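You operate a simulated robot arm through the tools that you are given. There is no shell and no other tool. Be economical: measure what you need, move in short steps, check, and stop when the job is done.

You are at the controls of a simulated two-armed robot. One attempt, no reset.

## Task
Hold the white bowl on the plywood board steady with one hand, lift the filter with the blue tab out of it with the other and set it down on the plywood board.

Only the result counts: the job must be done as asked and must still hold three seconds after the hand-in. Knocking over, shifting, dropping, spilling or breaking anything else fails it.

## Robot
Two 6-joint arms with two-finger grippers on one trunk, on a base that drives. Base frame: it is fixed to the floor where the robot stands at the start and does not move with it; the origin is under the middle of the robot, x ahead of it, y to its left, z up; the surface under the hand at the start is at about z = 0.75. Units: m, rad, N and s.
The left shoulder is at the start at [0.07, 0.176, 1.14], the right one opposite. With the tool pointing down near the work surface each hand reaches from about 0.46 to 0.78 m from the robot's upright axis, wherever it stands, measured 20 degrees to its own side. Places, roughly: plywood board [1.3, -0.1, 0.8]. Payload 2.45 kg a hand.
The tool frame of a hand sits at the grasp point between the pads (the TCP): z along the fingers, y along the line on which they close. The tips reach 0.026 m beyond it. The gripper opens to 0.096 m. The gripper's body begins 0.069 m behind the TCP.
Orientation is that of the tool frame in the base frame, as [roll, pitch, yaw] about the fixed x, y, z axes, in that order (R = Rz(yaw) Ry(pitch) Rx(roll)). With the fingers straight down and closing along the base's y, the tool's x points along the base's -x, its y along +y and its z along -z.

## Interface
- The arms move only by the tool send_rows. It takes "left_increments", "right_increments" or both (then of equal length, played together; a hand with none holds still); each is a list of rows, each an object (a shift or turn left out is 0, a gripper value left out holds the last) with "slide": the shift along the tool's x, y, z in m, a list of three; "delta_rot": the turn, a rotation vector about the tool's x, y, z in rad, a list of three; "fingers": the opening in per cent of the stroke, from 0 (shut) to 100 (fully open). In form: [{"slide": [tx, ty, tz], "delta_rot": [wx, wy, wz], "fingers": fingers}, ...]. A call has 1 to 12 rows; each row shifts and turns the commanded pose from where the row before left it, along the tool's axes as they then stand. Each row takes 0.2 s and may step no farther than 0.05 m and 0.15 rad from the row before; otherwise, or with a gripper value out of range, the whole call is refused. Where a pose cannot be reached the arm comes as near as it can. A force on the tool above 40 N (or 10 N above the force at the start of the call, whichever is more), or a blocked arm, ends the call early, and 0.2 s more pass. The fingers move at their own pace and stop on an object; they squeeze with about 43 N. The grip force told is the motor's: it shows also when the fingers shut on nothing. Time passes only in rows, and 0.2 s behind the last, so rows that do not move let the fingers close. It gives the time, the measured TCP pose, the force on the tool (base axes), the opening and the grip force at its end, in the units of the frame above (readings bear some noise), with the torque about the TCP (base axes, N m) and any sound that the robot's microphone picked up, and new pictures: "show" is both (left out), scene, wrist or none (wrist: the cameras of the hands that moved).
- Cameras (640 x 400 px; columns grow to the right, rows downward): "scene" is now at [0.1292, -0.0128, 1.446]; the picture's right is [-0.15, -0.99, 0.00], its down [-0.68, 0.11, -0.72] and it looks along [0.71, -0.11, -0.69] (base axes); focal length 273 px, centre (320, 200). "left" rides on the left gripper at [0.082, -0.003, -0.098] in its tool frame; the picture's right is [0.04, 1.00, 0.00], its down [-0.73, 0.03, -0.68] and it looks along [-0.68, 0.03, 0.73] (tool axes); focal length 256 px, centre (320, 200). "right" rides on the right gripper at [0.082, 0.003, -0.098] in its tool frame; the picture's right is [-0.04, 1.00, 0.00], its down [-0.73, -0.03, -0.68] and it looks along [-0.68, -0.03, 0.73] (tool axes); focal length 256 px, centre (320, 200). There is no depth. A picture from a camera that has moved, and an enlarged one, comes with that camera's place and axes in the base frame and with its lens.
- lift_body(by): slides the trunk up (or, below 0, down) by that many m; the arms and the scene camera ride with it, the base frame stays. It gives what a move gives, with no picture.
- steer(legs): drives the robot by 1 to 6 legs, each [ahead, left, turn to the left] in m, m and rad, along the robot's own axes; the way and the turn of a leg run together, so that a leg with both is an arc; at most 1.5 m and 3.142 rad a leg. The arms and the cameras ride along, it lands a little off, and it stops where it bumps. It gives what a move gives, and a new picture of the scene camera.
- aim_head(pan, tilt): turns the head with the scene camera to pan (to the left, within 1.501 rad either way) and tilt (down, from -0.506 to 1.204), counted from straight ahead of the robot. It gives what a move gives, and a new picture of the scene camera.
- inspect(camera, box): a new picture of the part [left, top, right, bottom] of that camera's present view, enlarged. The clock stands still meanwhile.
- job_done(): hands the job in; it is judged then, once.

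Go step by step. Nothing tells you exact positions but the pictures and the camera data: compare them with the known pose of the tool, close in by small moves and look again before you grip or let go. The budget is 120 turns and 260 pictures, counting those below and the enlarged ones. Unless the task says otherwise, let go and move clear before handing in, and close with one line.

The tools are called by a JSON object that holds its "name" and its "arguments". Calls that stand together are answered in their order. send_rows: Moves the arms, as the interface text tells. Its arguments: {"type":"object","properties":{"left_increments":{"type":"array","items":{"type":"object","properties":{"slide":{"type":"array","items":{"type":"number"}},"delta_rot":{"type":"array","items":{"type":"number"}},"fingers":{"type":"number"}}}},"right_increments":{"type":"array","items":{"type":"object","properties":{"slide":{"type":"array","items":{"type":"number"}},"delta_rot":{"type":"array","items":{"type":"number"}},"fingers":{"type":"number"}}}},"show":{"type":"string","enum":["both","scene","wrist","none"]}},"required":[]} The other tools are called the same way: lift_body (by) slides the trunk up or down; steer (legs) drives the base; aim_head (pan, tilt) turns the head that bears the scene camera; inspect (camera, box) takes an enlarged picture of a part of a camera's view; job_done () hands the job in.

At the start:

```text
t: 0.0
left_tool_pos: [0.6452, 0.1758, 1.1227]
left_orientation: [-3.139, 0.002, 3.141]
left_contact_force: [0.6, -0.8, 0.4]
left_torque: [-0.02, 0.01, -0.01]
left_width: 0.096
left_grasp_force: 0.1
right_tool_pos: [0.6051, -0.2548, 0.9963]
right_orientation: [-3.14, -0.002, 3.142]
right_contact_force: [0.2, 0.5, 0.3]
right_torque: [0.02, -0.02, 0.0]
right_width: 0.0962
right_grasp_force: 0.0
trunk travel left (down, up): [-0.625, 0.215]
robot x, y, heading: [0.0021, 0.0003, 0.0]
head pan, tilt: [-0.155, 0.763]
```

scene: 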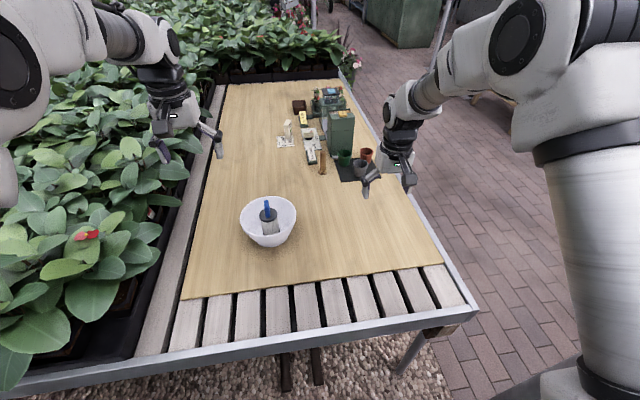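
right: 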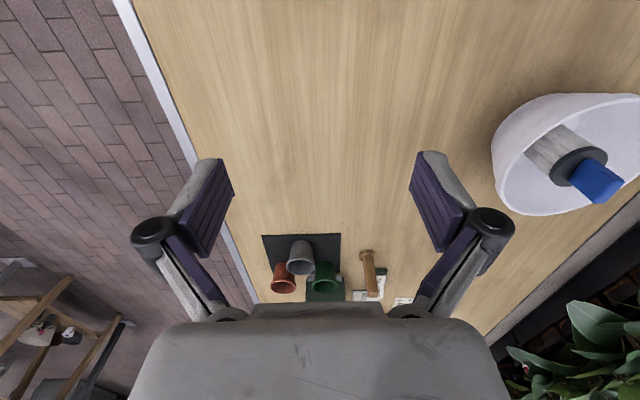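
left: 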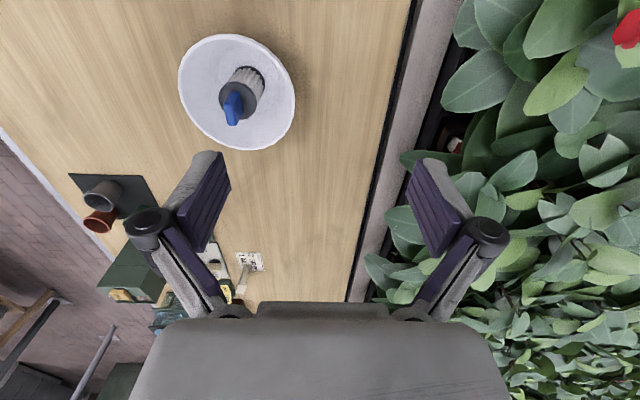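

The white bowl stands on the near part of the board at about x 0.70, y 0.06, with the blue-tabbed filter standing in it. I'll look closer with every camera before moving.

{"name": "inspect", "arguments": {"camera": "scene", "box": [220, 180, 316, 260]}}

{"name": "inspect", "arguments": {"camera": "left", "box": [160, 20, 320, 160]}}

{"name": "inspect", "arguments": {"camera": "right", "box": [460, 80, 640, 230]}}

```text
5.00 times, centred on (268, 220) of scene
camera zoom: at [0.1292, -0.0128, 1.446], right [-0.15, -0.99, 0.0], down [-0.68, 0.11, -0.72], along [0.71, -0.11, -0.69], focal length 1365 px, centre (580, 100)
```

zoom: 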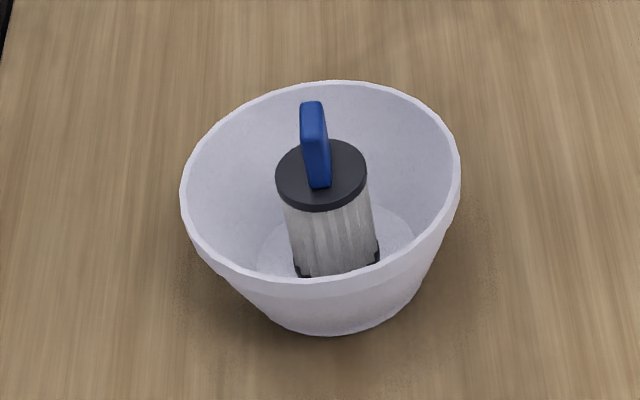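

```text
2.86 times, centred on (240, 90) of left
camera zoom: at [0.5627, 0.1727, 1.2217], right [-0.04, 1.0, 0.0], down [0.73, 0.03, 0.68], along [0.68, 0.03, -0.73], focal length 731 px, centre (549, 514)
```

zoom: 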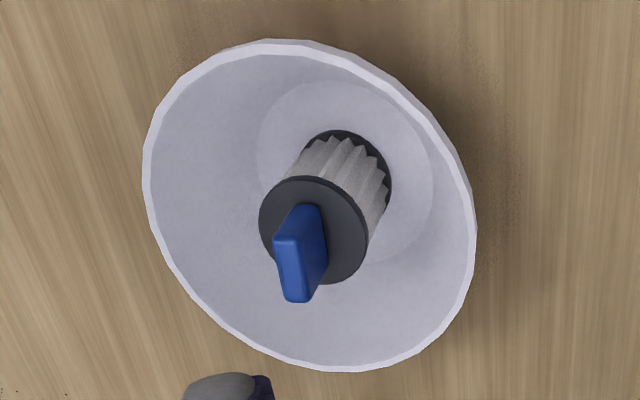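

```text
2.67 times, centred on (550, 155) of right
camera zoom: at [0.5257, -0.2492, 1.0957], right [0.04, 1.0, 0.0], down [0.73, -0.03, 0.68], along [0.68, -0.03, -0.73], focal length 683 px, centre (-293, 320)
```

zoom: 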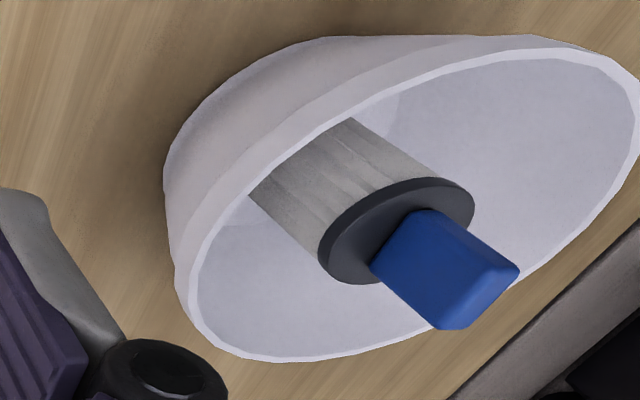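

The tab's top triangulates to about [0.722, 0.056, 0.885]. The bowl's rim is centred at about [0.73, 0.058], radius 0.086, z 0.821. The left hand goes first, to a stand-off at the bowl's left rim, tilted to match the wall.

{"name": "send_rows", "arguments": {"left_increments": [{"slide": [-0.0142, 0.0013, 0.0375], "fingers": 45}, {"slide": [-0.0142, 0.0013, 0.0375]}, {"slide": [-0.0142, 0.0013, 0.0375]}, {"slide": [-0.0142, 0.0013, 0.0375]}, {"slide": [-0.0142, 0.0013, 0.0375]}, {"slide": [-0.0142, 0.0013, 0.0375]}, {"delta_rot": [0.125, 0, 0]}, {"delta_rot": [0.125, 0, 0]}, {"delta_rot": [0.125, 0, 0]}, {"delta_rot": [0.125, 0, 0]}, {}]}}

```text
t: 2.4
left_tool_pos: [0.7315, 0.1814, 0.8985]
left_orientation: [-2.64, 0.001, 3.141]
left_contact_force: [-0.1, 0.4, 0.3]
left_torque: [-0.02, 0.02, 0.02]
left_width: 0.0432
left_grasp_force: 0.0
right_tool_pos: [0.6065, -0.2554, 0.9974]
right_orientation: [-3.141, 0.0, -3.141]
right_contact_force: [0.0, 0.5, -0.8]
right_torque: [0.01, 0.0, 0.0]
right_width: 0.0962
right_grasp_force: 0.1
trunk travel left (down, up): [-0.625, 0.215]
robot x, y, heading: [0.0001, 0.0016, 0.003]
head pan, tilt: [-0.155, 0.763]
camera scene: at [0.1293, -0.0134, 1.446], right [-0.15, -0.99, 0.0], down [-0.68, 0.11, -0.72], along [0.71, -0.11, -0.69], focal length 273 px, centre (320, 200)
camera left: at [0.6491, 0.2269, 0.9867], right [-0.04, 0.88, -0.48], down [0.73, 0.35, 0.58], along [0.68, -0.33, -0.66], focal length 256 px, centre (320, 200)
```

scene: 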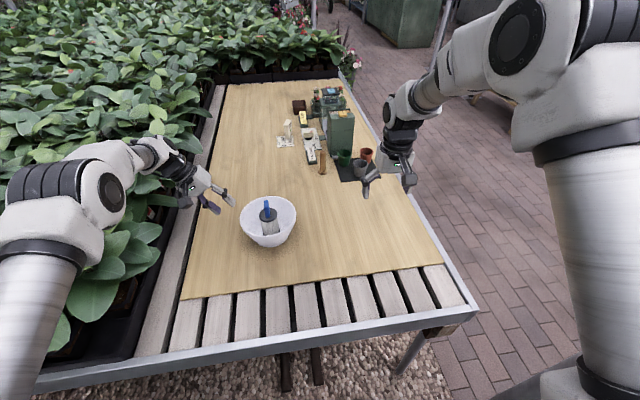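
left: 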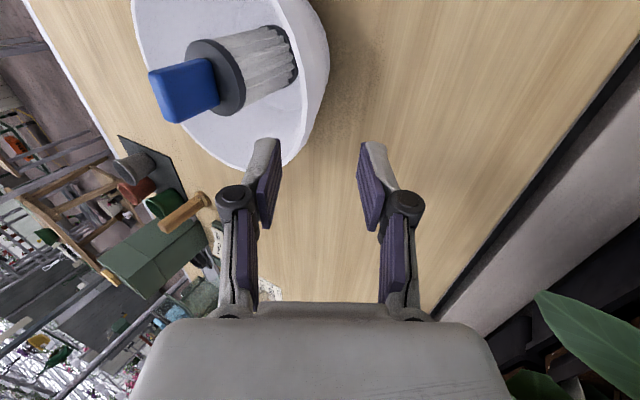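

The left hand is at its stand-off. I'll zoom in to see how the pads line up with the rim.

{"name": "inspect", "arguments": {"camera": "left", "box": [120, 0, 440, 200]}}

{"name": "inspect", "arguments": {"camera": "scene", "box": [160, 140, 320, 260]}}

```text
2.00 times, centred on (280, 100) of left
camera zoom: at [0.6491, 0.2269, 0.9867], right [-0.04, 0.88, -0.48], down [0.73, 0.35, 0.58], along [0.68, -0.33, -0.66], focal length 512 px, centre (400, 400)
```

zoom: 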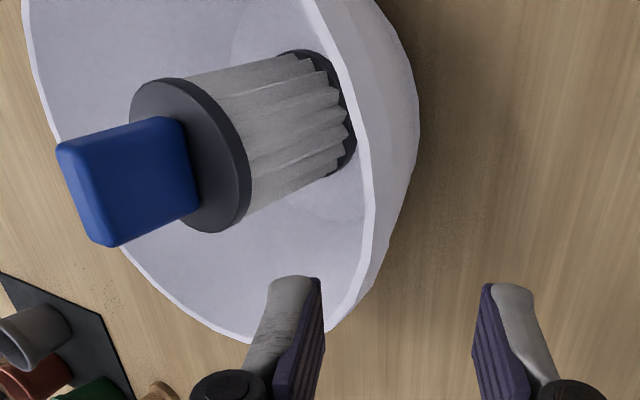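

```text
3.33 times, centred on (240, 200) of scene
camera zoom: at [0.1293, -0.0134, 1.446], right [-0.15, -0.99, 0.0], down [-0.68, 0.11, -0.72], along [0.71, -0.11, -0.69], focal length 910 px, centre (587, 200)
```

zoom: 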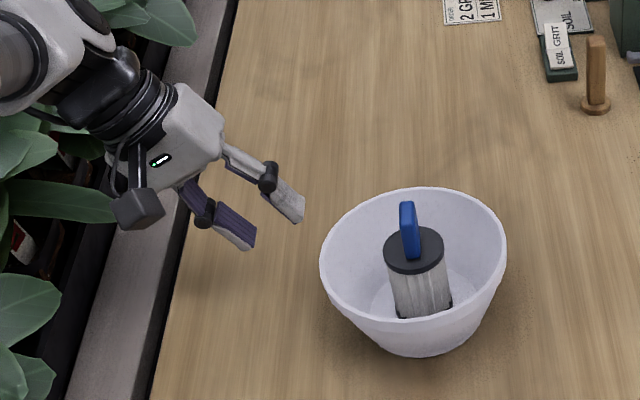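

Combining the views, the rim lies at z about 0.83 with its left edge near [0.722, 0.136]. I'll come in part way and check.

{"name": "send_rows", "arguments": {"left_increments": [{"slide": [0.0095, -0.0067, 0.02]}, {"slide": [0, 0, 0.02]}, {"slide": [0, 0, 0.015]}]}}

{"name": "inspect", "arguments": {"camera": "left", "box": [160, 0, 480, 200]}}

{"name": "inspect", "arguments": {"camera": "right", "box": [460, 60, 640, 240]}}

```text
t: 3.2
left_tool_pos: [0.7208, 0.1505, 0.8539]
left_orientation: [-2.64, 0.002, -3.14]
left_contact_force: [1.0, -0.6, -0.8]
left_torque: [0.0, -0.01, 0.02]
left_width: 0.0434
left_grasp_force: 0.2
right_tool_pos: [0.6073, -0.2545, 0.9973]
right_orientation: [-3.141, 0.0, -3.141]
right_contact_force: [0.6, 0.6, -0.2]
right_torque: [-0.02, 0.02, 0.04]
right_width: 0.0958
right_grasp_force: 0.0
trunk travel left (down, up): [-0.625, 0.215]
robot x, y, heading: [-0.0004, -0.0026, -0.003]
head pan, tilt: [-0.155, 0.763]
camera scene: at [0.1295, -0.0126, 1.446], right [-0.15, -0.99, 0.0], down [-0.68, 0.11, -0.72], along [0.71, -0.11, -0.69], focal length 273 px, centre (320, 200)
camera left: at [0.6391, 0.1951, 0.9425], right [-0.04, 0.88, -0.48], down [0.73, 0.35, 0.58], along [0.68, -0.33, -0.66], focal length 256 px, centre (320, 200)
```

scene: 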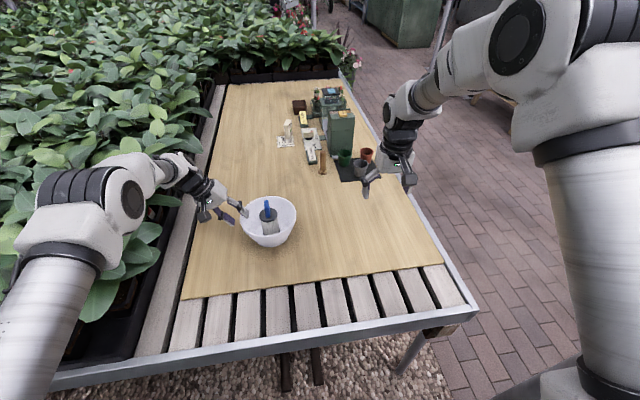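
left: 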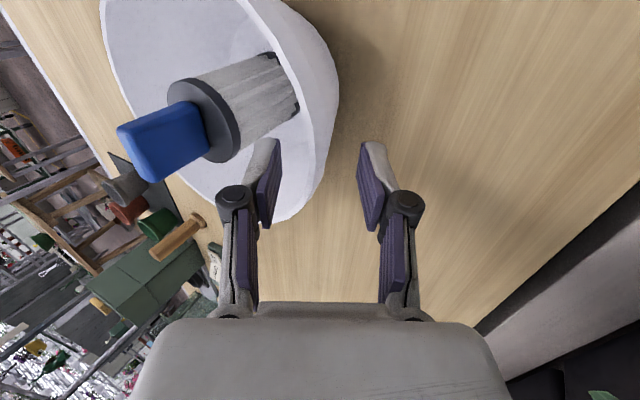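

```text
2.00 times, centred on (320, 100) of left
camera zoom: at [0.6391, 0.1951, 0.9425], right [-0.04, 0.88, -0.48], down [0.73, 0.35, 0.58], along [0.68, -0.33, -0.66], focal length 512 px, centre (320, 400)
```

zoom: 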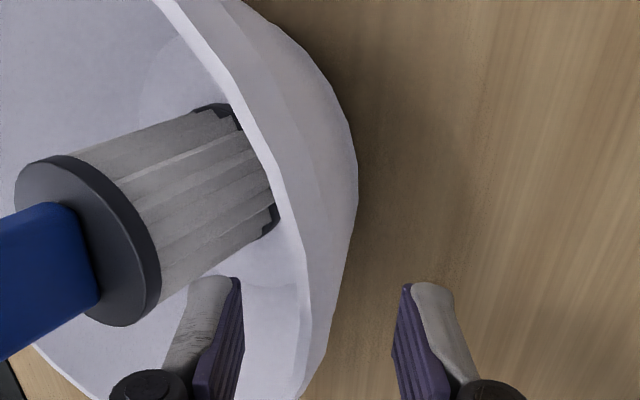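

```text
2.22 times, centred on (550, 150) of right
camera zoom: at [0.526, -0.249, 1.0956], right [0.04, 1.0, 0.0], down [0.73, -0.03, 0.68], along [0.68, -0.03, -0.73], focal length 569 px, centre (-191, 311)
```

zoom: 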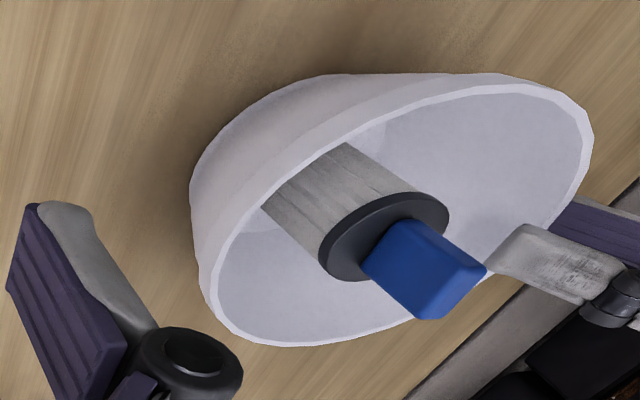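

The rim sits between the pads, about 3 mm toward the inner one. I'll shift slightly, go down over the wall and check before closing.

{"name": "send_rows", "arguments": {"left_increments": [{"slide": [0, -0.003, 0.013]}, {"slide": [0, 0, 0.012]}, {"slide": [0, 0, 0.012]}], "show": "wrist"}}

{"name": "inspect", "arguments": {"camera": "left", "box": [160, 40, 480, 240]}}

{"name": "inspect", "arguments": {"camera": "scene", "box": [200, 170, 310, 255]}}

```text
t: 4.0
left_tool_pos: [0.7205, 0.1295, 0.8227]
left_orientation: [-2.641, 0.002, -3.141]
left_contact_force: [-0.6, 0.0, -1.7]
left_torque: [-0.03, -0.03, 0.01]
left_width: 0.0433
left_grasp_force: 0.1
right_tool_pos: [0.6069, -0.2541, 0.9967]
right_orientation: [-3.141, 0.002, -3.141]
right_contact_force: [0.1, -0.1, -0.7]
right_torque: [0.0, 0.0, 0.0]
right_width: 0.096
right_grasp_force: 0.0
trunk travel left (down, up): [-0.625, 0.215]
robot x, y, heading: [-0.0001, 0.0024, 0.001]
head pan, tilt: [-0.155, 0.763]
camera left: at [0.6388, 0.1748, 0.9102], right [-0.04, 0.88, -0.48], down [0.73, 0.35, 0.58], along [0.68, -0.33, -0.66], focal length 256 px, centre (320, 200)
```

left: 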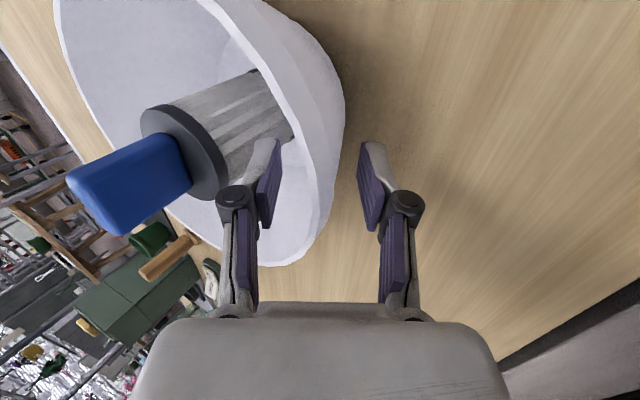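

```text
2.00 times, centred on (320, 140) of left
camera zoom: at [0.6388, 0.1748, 0.9102], right [-0.04, 0.88, -0.48], down [0.73, 0.35, 0.58], along [0.68, -0.33, -0.66], focal length 512 px, centre (320, 320)
```

zoom: 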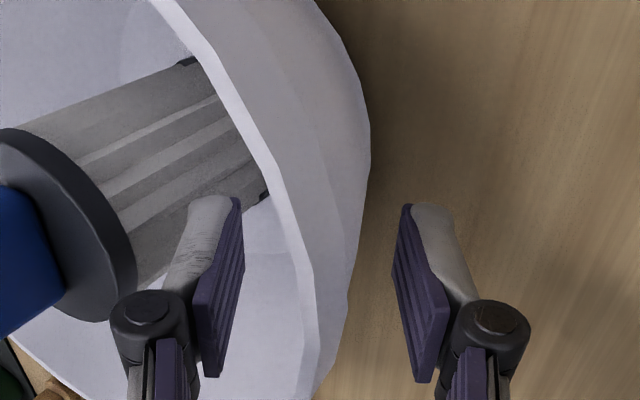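

```text
4.71 times, centred on (255, 212) of scene
camera zoom: at [0.1295, -0.0129, 1.446], right [-0.15, -0.99, 0.0], down [-0.68, 0.11, -0.72], along [0.71, -0.11, -0.69], focal length 1284 px, centre (626, 141)
```

zoom: 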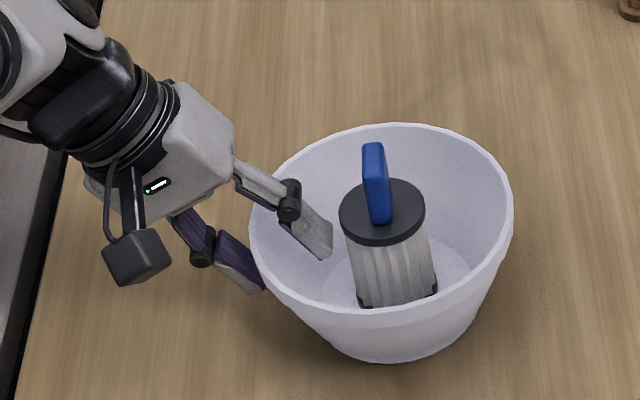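

The rim is still about 4 mm toward the inner pad. I'll centre it and then close on the wall.

{"name": "send_rows", "arguments": {"left_increments": [{"slide": [0, -0.004, 0.003]}, {"fingers": 20}, {"fingers": 10}, {"fingers": 0}, {}, {}], "show": "wrist"}}

{"name": "inspect", "arguments": {"camera": "scene", "box": [200, 170, 310, 255]}}

```text
t: 5.4
left_tool_pos: [0.7206, 0.1245, 0.8215]
left_orientation: [-2.642, 0.003, 3.14]
left_contact_force: [-0.2, 0.2, -2.0]
left_torque: [0.18, -0.02, -0.04]
left_width: 0.0066
left_grasp_force: 34.5
right_tool_pos: [0.6074, -0.2538, 0.9961]
right_orientation: [3.141, -0.001, -3.14]
right_contact_force: [0.7, -0.3, 0.8]
right_torque: [0.0, -0.03, 0.02]
right_width: 0.096
right_grasp_force: 0.1
trunk travel left (down, up): [-0.625, 0.215]
robot x, y, heading: [0.0019, -0.0018, -0.002]
head pan, tilt: [-0.155, 0.763]
camera left: at [0.6392, 0.1697, 0.9097], right [-0.04, 0.88, -0.48], down [0.73, 0.35, 0.58], along [0.68, -0.33, -0.66], focal length 256 px, centre (320, 200)
```

left: 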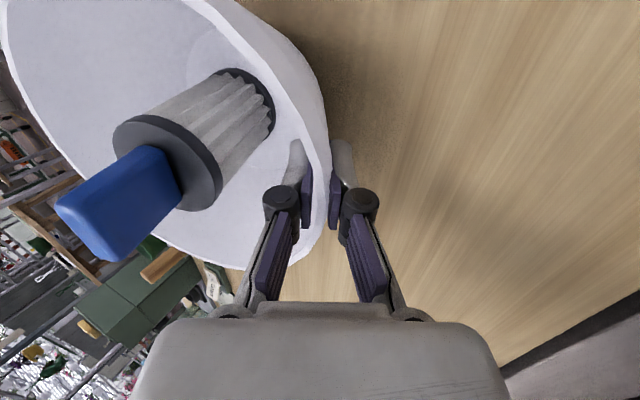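

```text
4.71 times, centred on (255, 212) of scene
camera zoom: at [0.1296, -0.0128, 1.446], right [-0.15, -0.99, 0.0], down [-0.68, 0.11, -0.72], along [0.71, -0.11, -0.69], focal length 1284 px, centre (626, 141)
```

zoom: 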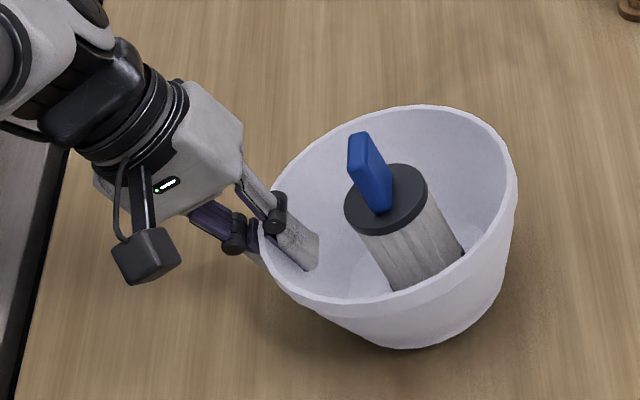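

Closing on the wall tilted the bowl, because its wall is steeper than my hand: its right side is raised. I'll turn the held bowl back about the grip a little at a time, watching the force and the picture.

{"name": "send_rows", "arguments": {"left_increments": [{"delta_rot": [-0.035, 0, 0]}, {"delta_rot": [-0.035, 0, 0]}, {"delta_rot": [-0.03, 0, 0]}, {}], "show": "wrist"}}

{"name": "inspect", "arguments": {"camera": "scene", "box": [200, 170, 310, 255]}}

{"name": "inspect", "arguments": {"camera": "right", "box": [460, 60, 640, 240]}}

```text
t: 6.4
left_tool_pos: [0.72, 0.1247, 0.8228]
left_orientation: [-2.74, 0.002, 3.14]
left_contact_force: [0.2, -1.6, 4.6]
left_torque: [-0.08, -0.1, 0.04]
left_width: 0.0064
left_grasp_force: 35.0
right_tool_pos: [0.6064, -0.2551, 0.9982]
right_orientation: [-3.141, 0.0, -3.141]
right_contact_force: [-0.5, -0.2, -0.3]
right_torque: [-0.01, 0.02, -0.01]
right_width: 0.096
right_grasp_force: 0.0
trunk travel left (down, up): [-0.625, 0.215]
robot x, y, heading: [-0.0035, -0.001, 0.004]
head pan, tilt: [-0.155, 0.763]
camera left: at [0.6388, 0.1608, 0.915], right [-0.04, 0.92, -0.39], down [0.73, 0.29, 0.62], along [0.68, -0.26, -0.68], focal length 256 px, centre (320, 200)
```

left: 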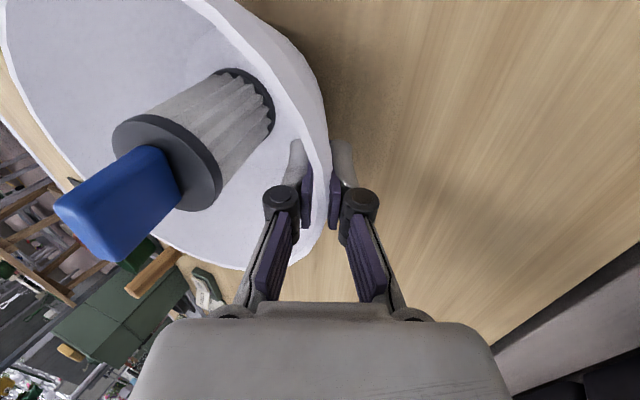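

```text
4.71 times, centred on (255, 212) of scene
camera zoom: at [0.1287, -0.013, 1.4462], right [-0.15, -0.99, 0.0], down [-0.68, 0.11, -0.72], along [0.71, -0.11, -0.69], focal length 1284 px, centre (626, 141)
```

zoom: 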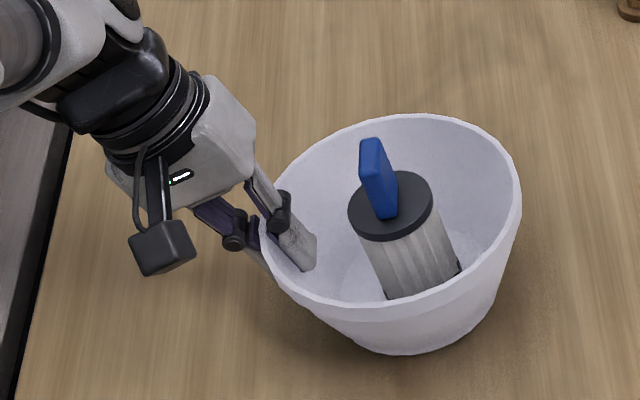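

```text
2.22 times, centred on (550, 150) of right
camera zoom: at [0.5254, -0.2494, 1.0959], right [0.04, 1.0, 0.0], down [0.73, -0.03, 0.68], along [0.68, -0.03, -0.73], focal length 569 px, centre (-191, 311)
```

zoom: 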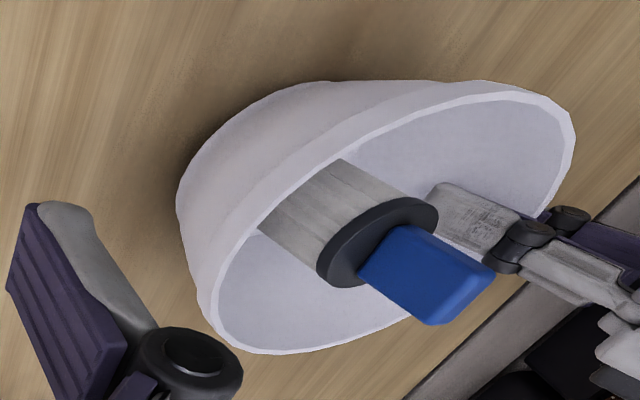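

The force and picture show the tilt roughly halved. I'll finish the levelling with a hair of lift to relieve the left base edge.

{"name": "send_rows", "arguments": {"left_increments": [{"delta_rot": [-0.025, 0, 0], "slide": [0, 0, -0.0007]}, {"delta_rot": [-0.025, 0, 0], "slide": [0, 0, -0.0007]}, {"delta_rot": [-0.025, 0, 0], "slide": [0, 0, -0.0007]}, {}], "show": "none"}}

{"name": "inspect", "arguments": {"camera": "scene", "box": [200, 170, 310, 255]}}

{"name": "inspect", "arguments": {"camera": "right", "box": [460, 60, 640, 240]}}

```text
t: 7.4
left_tool_pos: [0.7201, 0.1255, 0.825]
left_orientation: [-2.817, 0.001, 3.137]
left_contact_force: [0.2, -2.9, 6.3]
left_torque: [-0.17, 0.01, 0.0]
left_width: 0.0063
left_grasp_force: 34.9
right_tool_pos: [0.6058, -0.2541, 0.9976]
right_orientation: [-3.14, 0.001, 3.14]
right_contact_force: [-0.2, 0.7, -0.1]
right_torque: [0.02, 0.01, -0.01]
right_width: 0.0961
right_grasp_force: 0.1
trunk travel left (down, up): [-0.625, 0.215]
robot x, y, heading: [0.002, 0.0024, 0.003]
head pan, tilt: [-0.155, 0.763]
```

```text
4.71 times, centred on (255, 212) of scene
camera zoom: at [0.1281, -0.0133, 1.4461], right [-0.15, -0.99, 0.0], down [-0.68, 0.11, -0.72], along [0.72, -0.11, -0.69], focal length 1284 px, centre (626, 141)
```

zoom: 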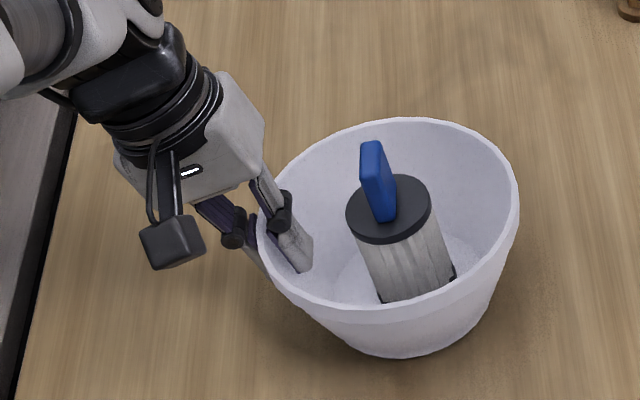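

```text
2.22 times, centred on (550, 150) of right
camera zoom: at [0.5249, -0.2495, 1.096], right [0.04, 1.0, 0.0], down [0.73, -0.03, 0.68], along [0.68, -0.03, -0.73], focal length 569 px, centre (-191, 311)
```

zoom: 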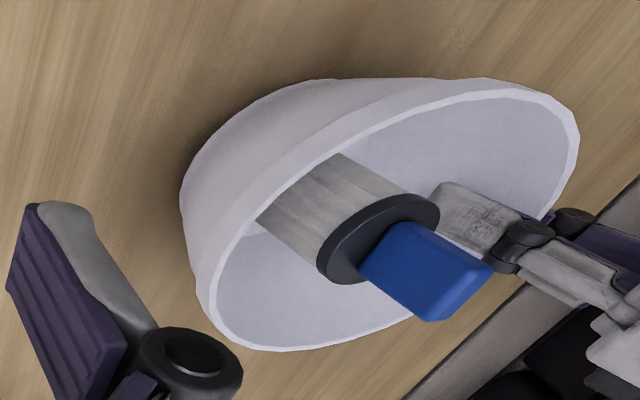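

The bowl is nearly level; the rim still leans slightly. One more small correction with a bit more lift.

{"name": "send_rows", "arguments": {"left_increments": [{"delta_rot": [-0.02, 0, 0], "slide": [0, 0, -0.001]}, {"delta_rot": [-0.02, 0, 0], "slide": [0, 0, -0.001]}, {"delta_rot": [-0.02, 0, 0], "slide": [0, 0, -0.0005]}, {}], "show": "none"}}

{"name": "inspect", "arguments": {"camera": "scene", "box": [200, 170, 310, 255]}}

{"name": "inspect", "arguments": {"camera": "right", "box": [460, 60, 640, 240]}}

```text
t: 8.4
left_tool_pos: [0.7194, 0.1267, 0.8254]
left_orientation: [-2.876, 0.003, 3.139]
left_contact_force: [0.6, -0.6, -0.9]
left_torque: [-0.08, 0.08, 0.0]
left_width: 0.0062
left_grasp_force: 34.9
right_tool_pos: [0.6062, -0.2547, 0.9976]
right_orientation: [3.141, 0.0, -3.14]
right_contact_force: [-0.8, 0.1, -0.4]
right_torque: [-0.02, -0.01, 0.01]
right_width: 0.096
right_grasp_force: 0.1
trunk travel left (down, up): [-0.625, 0.215]
robot x, y, heading: [0.0005, 0.0015, 0.002]
head pan, tilt: [-0.155, 0.763]
```

```text
4.71 times, centred on (255, 212) of scene
camera zoom: at [0.1292, -0.0127, 1.446], right [-0.15, -0.99, 0.0], down [-0.68, 0.11, -0.72], along [0.71, -0.11, -0.69], focal length 1284 px, centre (626, 141)
```

zoom: 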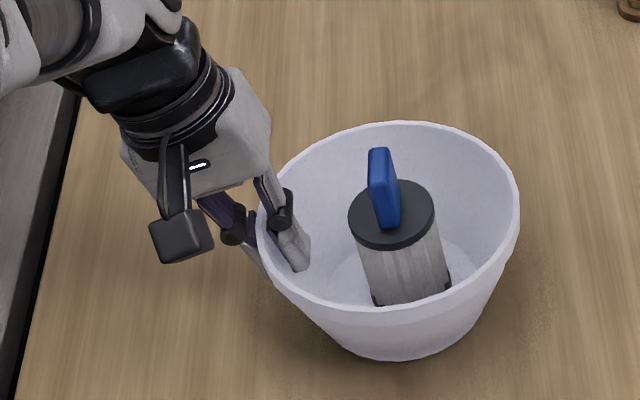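

```text
2.22 times, centred on (550, 150) of right
camera zoom: at [0.5257, -0.2491, 1.0957], right [0.04, 1.0, 0.0], down [0.73, -0.03, 0.68], along [0.68, -0.03, -0.73], focal length 569 px, centre (-191, 311)
```

zoom: 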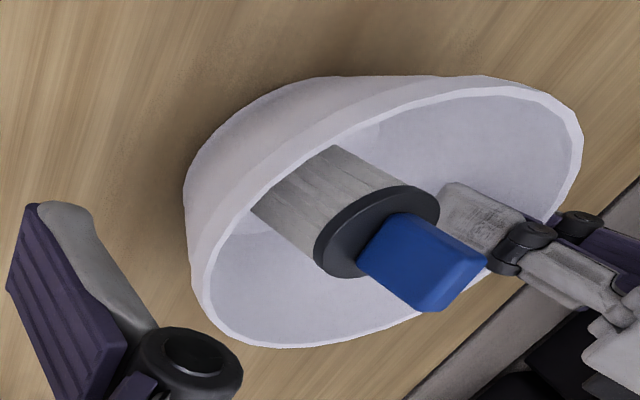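

The bowl is level again and within a few mm of where it was, with near-zero force on the hand. The left gripper's body would crowd a right hand closing along y. I'll therefore turn the right hand 90° so it closes along x on the tab's ends, starting at a stand-off.

{"name": "send_rows", "arguments": {"left_increments": [{"delta_rot": [-0.015, 0, 0]}, {}, {}, {}, {}], "right_increments": [{"slide": [-0.015, 0.031, -0.006]}, {"slide": [-0.015, 0.031, -0.006]}, {"slide": [-0.015, 0.031, -0.006]}, {"slide": [-0.015, 0.031, -0.006]}, {"slide": [-0.015, 0.031, -0.006]}], "show": "none"}}

{"name": "send_rows", "arguments": {"right_increments": [{"delta_rot": [0, 0, -0.1428]}, {"delta_rot": [0, 0, -0.1428]}, {"delta_rot": [0, 0, -0.1428]}, {"delta_rot": [0, 0, -0.1428]}, {"delta_rot": [0, 0, -0.1428]}, {"delta_rot": [0, 0, -0.1428]}, {"delta_rot": [0, 0, -0.1428]}, {"delta_rot": [0, 0, -0.1428]}, {"delta_rot": [0, 0, -0.1428]}, {"delta_rot": [0, 0, -0.1428]}, {"delta_rot": [0, 0, -0.1428]}, {}]}}

```text
t: 9.6
left_tool_pos: [0.7204, 0.1275, 0.8272]
left_orientation: [-2.892, 0.001, 3.14]
left_contact_force: [0.1, -0.6, 6.5]
left_torque: [-1.15, 0.21, -0.02]
left_width: 0.0065
left_grasp_force: 34.8
right_tool_pos: [0.6789, -0.0966, 1.0268]
right_orientation: [-3.14, 0.0, 3.141]
right_contact_force: [-0.4, -0.5, -0.9]
right_torque: [-0.04, -0.02, 0.02]
right_width: 0.0959
right_grasp_force: 0.0
trunk travel left (down, up): [-0.625, 0.215]
robot x, y, heading: [-0.0018, -0.0008, -0.003]
head pan, tilt: [-0.155, 0.763]
```

```text
t: 12.2
left_tool_pos: [0.7194, 0.1278, 0.8273]
left_orientation: [-2.89, 0.002, -3.141]
left_contact_force: [1.0, 0.2, 7.5]
left_torque: [-1.08, 0.08, 0.05]
left_width: 0.0067
left_grasp_force: 34.7
right_tool_pos: [0.6811, -0.0998, 1.0292]
right_orientation: [-3.141, 0.0, -1.571]
right_contact_force: [-0.2, 0.4, -0.5]
right_torque: [0.01, 0.04, -0.01]
right_width: 0.0957
right_grasp_force: 0.0
trunk travel left (down, up): [-0.625, 0.215]
robot x, y, heading: [0.0034, -0.002, 0.004]
head pan, tilt: [-0.155, 0.763]
camera scene: at [0.128, -0.0126, 1.4462], right [-0.15, -0.99, 0.0], down [-0.68, 0.11, -0.72], along [0.72, -0.11, -0.69], focal length 273 px, centre (320, 200)
camera right: at [0.6783, -0.1792, 1.1268], right [-1.0, 0.04, 0.0], down [0.03, 0.73, 0.68], along [0.03, 0.68, -0.73], focal length 256 px, centre (320, 200)
```

scene: 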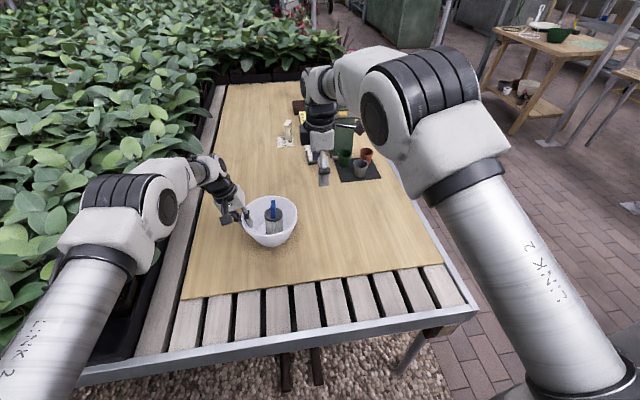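
right: 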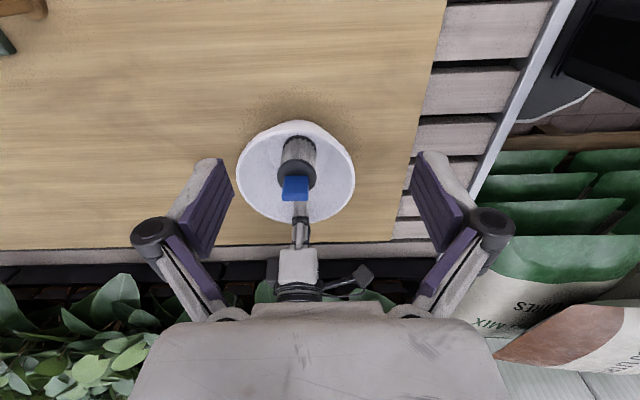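

The bowl now sits flat: the left hand feels the board's reaction, so I'll ease that stress slightly. The right camera sees the tab well, so I'll measure it.

{"name": "send_rows", "arguments": {"left_increments": [{"delta_rot": [0.008, 0, 0]}, {}], "show": "none"}}

{"name": "inspect", "arguments": {"camera": "right", "box": [230, 110, 370, 230]}}

{"name": "inspect", "arguments": {"camera": "scene", "box": [200, 170, 310, 255]}}

```text
t: 12.8
left_tool_pos: [0.7204, 0.1269, 0.8258]
left_orientation: [-2.882, 0.0, -3.141]
left_contact_force: [0.8, 2.8, 5.7]
left_torque: [-0.63, 0.07, 0.01]
left_width: 0.0066
left_grasp_force: 34.9
right_tool_pos: [0.6802, -0.0987, 1.0284]
right_orientation: [3.14, -0.002, -1.571]
right_contact_force: [0.3, 1.0, 0.3]
right_torque: [-0.01, 0.01, 0.01]
right_width: 0.0957
right_grasp_force: 0.0
trunk travel left (down, up): [-0.625, 0.215]
robot x, y, heading: [0.0001, 0.0044, 0.0]
head pan, tilt: [-0.155, 0.763]
```

```text
3.33 times, centred on (300, 170) of right
camera zoom: at [0.6784, -0.1789, 1.1267], right [-1.0, 0.04, 0.0], down [0.03, 0.73, 0.68], along [0.03, 0.68, -0.73], focal length 853 px, centre (387, 300)
```

zoom: 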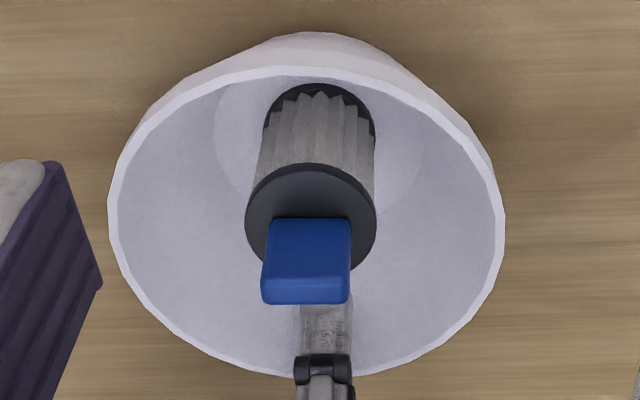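

```text
4.71 times, centred on (255, 212) of scene
camera zoom: at [0.1283, -0.0123, 1.4461], right [-0.15, -0.99, 0.0], down [-0.68, 0.11, -0.72], along [0.72, -0.11, -0.69], focal length 1284 px, centre (626, 141)
```

zoom: 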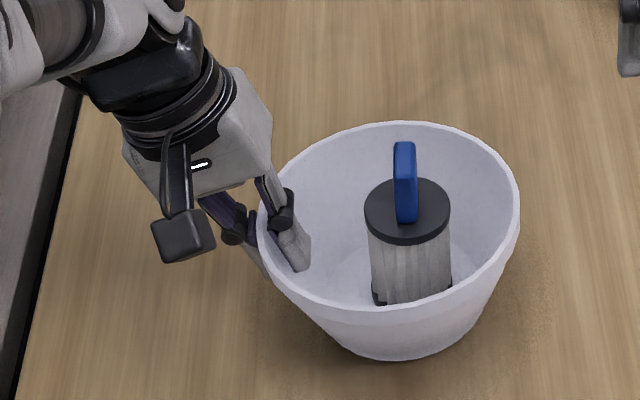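

The filter stands upright again, its tab's top at about [0.721, 0.037, 0.886], with the black cap at z 0.853. I'll move the right hand to above the tab.

{"name": "send_rows", "arguments": {"right_increments": [{"slide": [-0.0272, -0.0082, 0.008]}, {"slide": [-0.0272, -0.0082, 0.008]}, {"slide": [-0.0272, -0.0082, 0.014]}, {"slide": [-0.0272, -0.0082, 0.014]}, {"slide": [-0.0272, -0.0082, 0.02]}, {"slide": [0, 0, 0.02]}, {}], "show": "wrist"}}

{"name": "inspect", "arguments": {"camera": "scene", "box": [200, 150, 330, 255]}}

```text
t: 14.4
left_tool_pos: [0.7195, 0.1261, 0.8271]
left_orientation: [-2.881, 0.002, 3.141]
left_contact_force: [-0.7, 0.5, 4.6]
left_torque: [-0.73, 0.09, -0.01]
left_width: 0.0063
left_grasp_force: 34.8
right_tool_pos: [0.7028, 0.0216, 0.9417]
right_orientation: [3.14, 0.001, -1.57]
right_contact_force: [0.3, 0.1, 1.4]
right_torque: [0.01, 0.01, -0.01]
right_width: 0.0959
right_grasp_force: 0.1
right hand out of reach, approached as far as the arm can: row 4, 5
trunk travel left (down, up): [-0.625, 0.215]
robot x, y, heading: [-0.0003, -0.0021, -0.002]
head pan, tilt: [-0.155, 0.763]
camera right: at [0.7003, -0.0589, 1.04], right [-1.0, 0.04, 0.0], down [0.03, 0.73, 0.68], along [0.03, 0.68, -0.73], focal length 256 px, centre (320, 200)
```

right: 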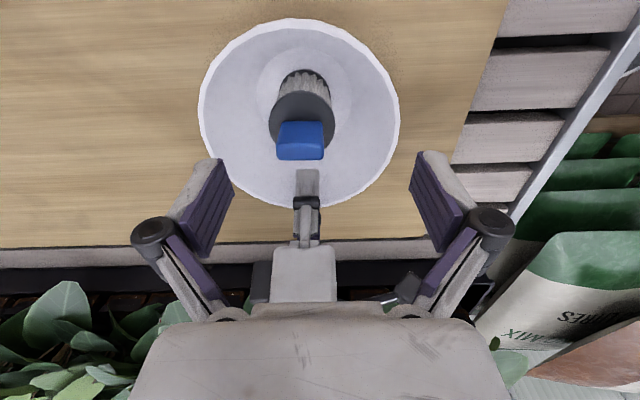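

```text
3.81 times, centred on (265, 202) of scene
camera zoom: at [0.1284, -0.0126, 1.4461], right [-0.15, -0.99, 0.0], down [-0.68, 0.11, -0.72], along [0.72, -0.11, -0.69], focal length 1040 px, centre (530, 190)
```

zoom: 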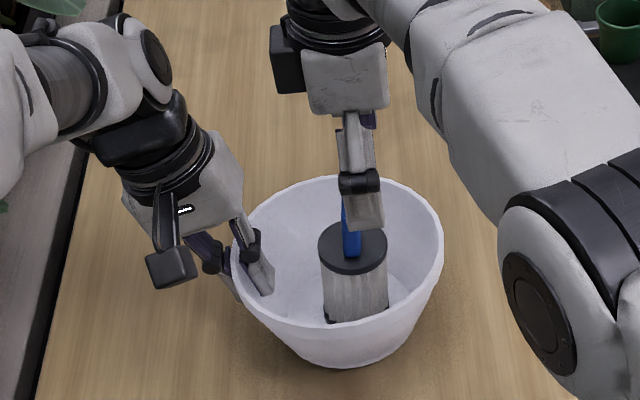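

The right hand came up about 2 cm short of its reach. Leaning it about the closing line brings the wrist closer to its shoulder without changing the pad alignment, so I'll do that and retry.

{"name": "send_rows", "arguments": {"right_increments": [{"delta_rot": [0, -0.1, 0]}, {"delta_rot": [0, -0.1, 0]}, {"delta_rot": [0, -0.1, 0]}, {"slide": [-0.0072, -0.009, 0.0022]}, {"slide": [-0.0072, -0.009, 0.0022]}, {}]}}

```text
t: 15.8
left_tool_pos: [0.7202, 0.1272, 0.8261]
left_orientation: [-2.883, 0.002, 3.14]
left_contact_force: [-0.4, 0.8, 4.9]
left_torque: [-0.69, 0.11, -0.05]
left_width: 0.0064
left_grasp_force: 34.7
right_tool_pos: [0.7224, 0.0284, 0.9419]
right_orientation: [3.138, 0.298, -1.57]
right_contact_force: [-0.7, -0.3, -0.4]
right_torque: [-0.01, -0.01, 0.03]
right_width: 0.096
right_grasp_force: 0.0
right hand out of reach, approached as far as the arm can: row 1, 2, 3, 4, 5
trunk travel left (down, up): [-0.625, 0.215]
robot x, y, heading: [-0.0016, -0.0024, -0.002]
head pan, tilt: [-0.155, 0.763]
camera scene: at [0.1285, -0.0126, 1.4461], right [-0.15, -0.99, 0.0], down [-0.68, 0.11, -0.72], along [0.71, -0.11, -0.69], focal length 273 px, centre (320, 200)
camera right: at [0.7204, -0.0768, 1.0128], right [-1.0, 0.04, 0.01], down [0.03, 0.5, 0.86], along [0.03, 0.86, -0.5], focal length 256 px, centre (320, 200)
```

scene: 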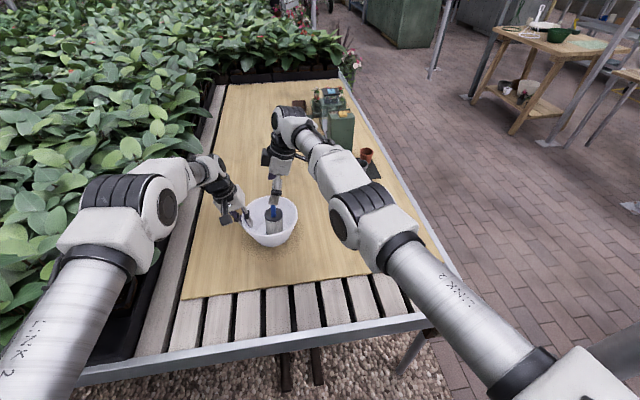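
right: 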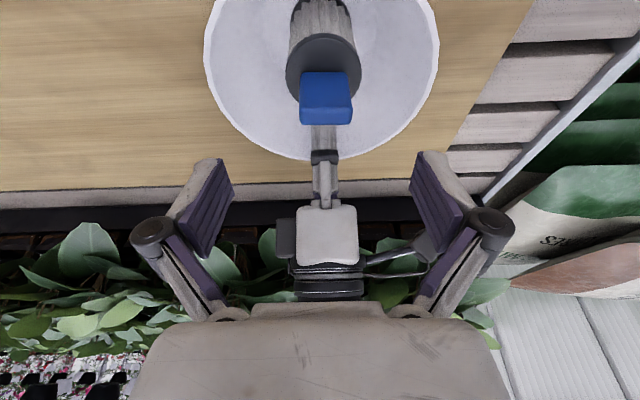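

The hand now gets to [0.722, 0.028], just above the tab, which lies between the open pads. I'll descend to grip height and check.

{"name": "send_rows", "arguments": {"right_increments": [{"slide": [0.0036, 0.0005, 0.0184]}, {"slide": [0.0036, 0.0005, 0.0184]}, {"slide": [0.0036, 0, 0.0184]}, {}], "show": "wrist"}}

{"name": "inspect", "arguments": {"camera": "scene", "box": [220, 170, 320, 250]}}

```text
t: 16.8
left_tool_pos: [0.7202, 0.1268, 0.8255]
left_orientation: [-2.885, 0.001, 3.141]
left_contact_force: [0.0, 0.4, 4.3]
left_torque: [-0.64, 0.08, -0.05]
left_width: 0.0064
left_grasp_force: 34.8
right_tool_pos: [0.7206, 0.0348, 0.8855]
right_orientation: [-3.14, 0.301, -1.572]
right_contact_force: [0.6, 0.0, 0.4]
right_torque: [-0.01, -0.02, -0.02]
right_width: 0.0961
right_grasp_force: 0.0
trunk travel left (down, up): [-0.625, 0.215]
robot x, y, heading: [0.0002, 0.0008, -0.0]
head pan, tilt: [-0.155, 0.763]
camera right: at [0.7178, -0.0703, 0.9563], right [-1.0, 0.04, 0.01], down [0.03, 0.5, 0.87], along [0.03, 0.87, -0.5], focal length 256 px, centre (320, 200)
```

right: 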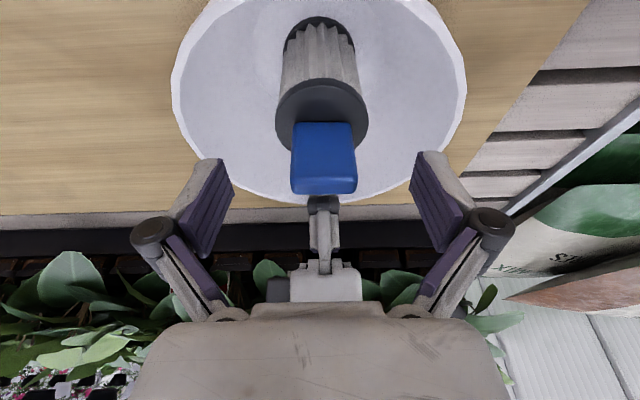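

```text
5.00 times, centred on (270, 210) of scene
camera zoom: at [0.1285, -0.0127, 1.4461], right [-0.15, -0.99, 0.0], down [-0.68, 0.11, -0.72], along [0.71, -0.11, -0.69], focal length 1365 px, centre (570, 150)
```

zoom: 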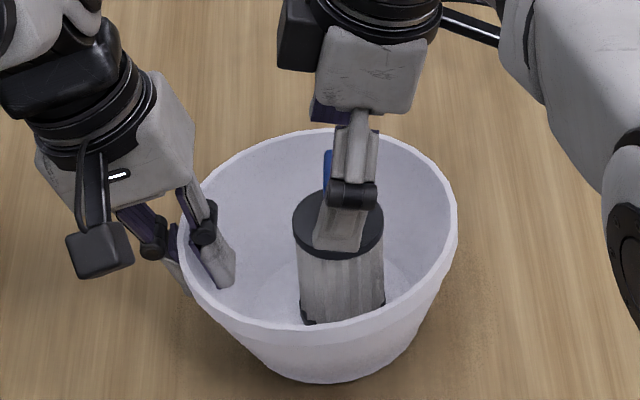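

The tab is between the pads, about 2 mm off-centre. I'll correct that and close gently.

{"name": "send_rows", "arguments": {"right_increments": [{"slide": [0, 0.002, 0], "fingers": 60}, {"fingers": 45}, {"fingers": 38}, {"fingers": 20}, {"fingers": 0}, {}], "show": "wrist"}}

{"name": "inspect", "arguments": {"camera": "scene", "box": [220, 170, 320, 250]}}

```text
t: 18.2
left_tool_pos: [0.719, 0.1264, 0.8262]
left_orientation: [-2.884, 0.002, 3.139]
left_contact_force: [-0.3, 0.0, 2.8]
left_torque: [-0.64, 0.0, 0.02]
left_width: 0.0065
left_grasp_force: 34.3
right_tool_pos: [0.7178, 0.0349, 0.8865]
right_orientation: [-3.14, 0.299, -1.57]
right_contact_force: [0.1, 0.2, 2.0]
right_torque: [-0.01, 0.02, -0.02]
right_width: 0.0334
right_grasp_force: 42.8
trunk travel left (down, up): [-0.625, 0.215]
robot x, y, heading: [0.0026, 0.001, 0.001]
head pan, tilt: [-0.155, 0.763]
camera right: at [0.7163, -0.0705, 0.9574], right [-1.0, 0.04, 0.01], down [0.03, 0.5, 0.87], along [0.03, 0.87, -0.5], focal length 256 px, centre (320, 200)
```

right: 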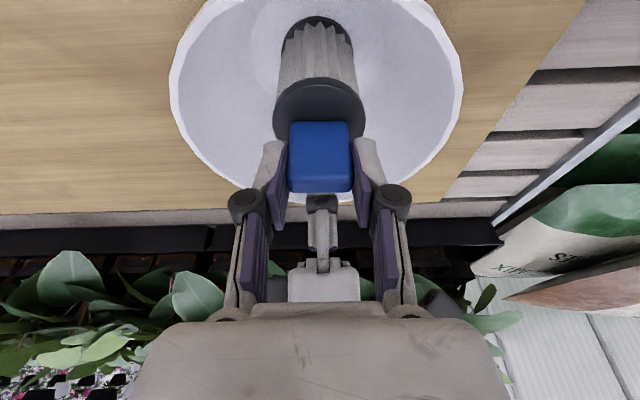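

```text
5.00 times, centred on (270, 210) of scene
camera zoom: at [0.1283, -0.0127, 1.4461], right [-0.15, -0.99, 0.0], down [-0.68, 0.11, -0.72], along [0.72, -0.11, -0.69], focal length 1365 px, centre (570, 150)
```

zoom: 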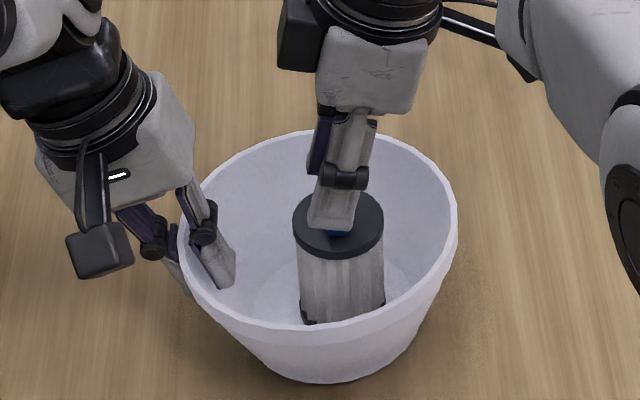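

The tab is gripped at a width of 0.033 m and the bowl hasn't moved. Now I lift the filter straight up while the left hand holds.

{"name": "send_rows", "arguments": {"right_increments": [{"slide": [-0.0044, 0, -0.0143]}, {"slide": [-0.0044, 0, -0.0143]}, {"slide": [-0.0044, 0, -0.0143]}, {"slide": [0.0003, 0.005, -0.0158]}, {"slide": [0.0003, 0.005, -0.0158]}, {"slide": [0.0003, 0.005, -0.0158]}, {"slide": [0.0003, 0.005, -0.0158]}, {}]}}

{"name": "inspect", "arguments": {"camera": "scene", "box": [200, 130, 340, 250]}}

```text
t: 20.0
left_tool_pos: [0.7198, 0.1264, 0.8269]
left_orientation: [-2.883, 0.003, 3.139]
left_contact_force: [-0.7, -0.8, 5.0]
left_torque: [-0.69, 0.05, -0.07]
left_width: 0.0065
left_grasp_force: 34.9
right_tool_pos: [0.699, 0.0163, 0.9925]
right_orientation: [3.141, 0.301, -1.573]
right_contact_force: [0.4, -0.4, -0.3]
right_torque: [0.0, 0.02, -0.02]
right_width: 0.0332
right_grasp_force: 43.1
trunk travel left (down, up): [-0.625, 0.215]
robot x, y, heading: [-0.0, -0.0018, 0.002]
head pan, tilt: [-0.155, 0.763]
camera scene: at [0.1287, -0.0126, 1.4461], right [-0.15, -0.99, 0.0], down [-0.68, 0.11, -0.72], along [0.71, -0.11, -0.69], focal length 273 px, centre (320, 200)
camera right: at [0.6959, -0.09, 1.0619], right [-1.0, 0.04, 0.01], down [0.03, 0.5, 0.87], along [0.03, 0.87, -0.5], focal length 256 px, centre (320, 200)
```

scene: 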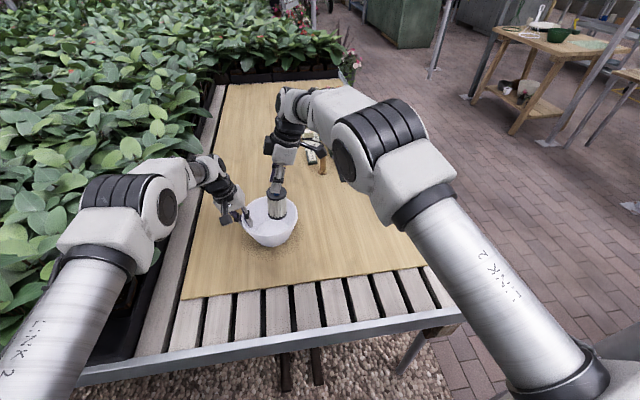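
right: 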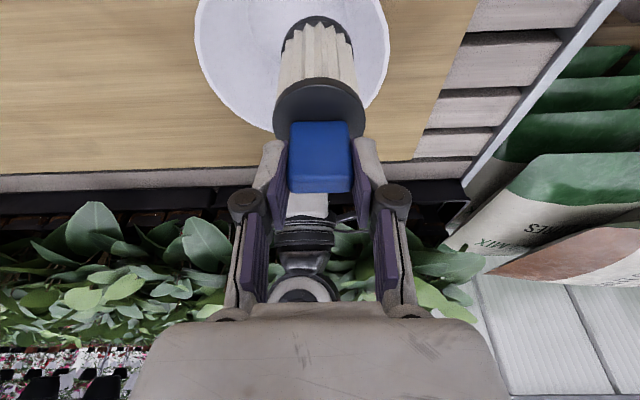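

```text
3.33 times, centred on (270, 190) of scene
camera zoom: at [0.1287, -0.0126, 1.4461], right [-0.15, -0.99, 0.0], down [-0.68, 0.11, -0.72], along [0.71, -0.11, -0.69], focal length 910 px, centre (487, 233)
```

zoom: 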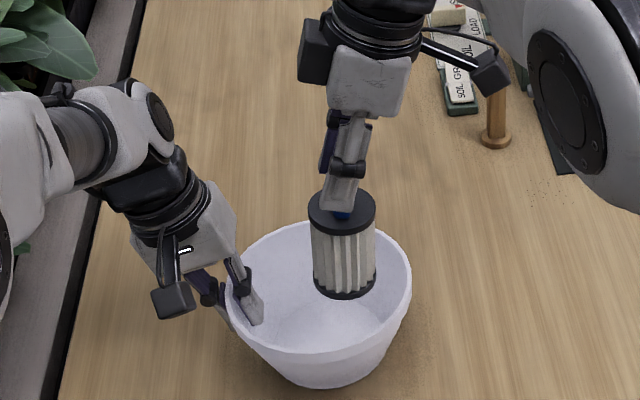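

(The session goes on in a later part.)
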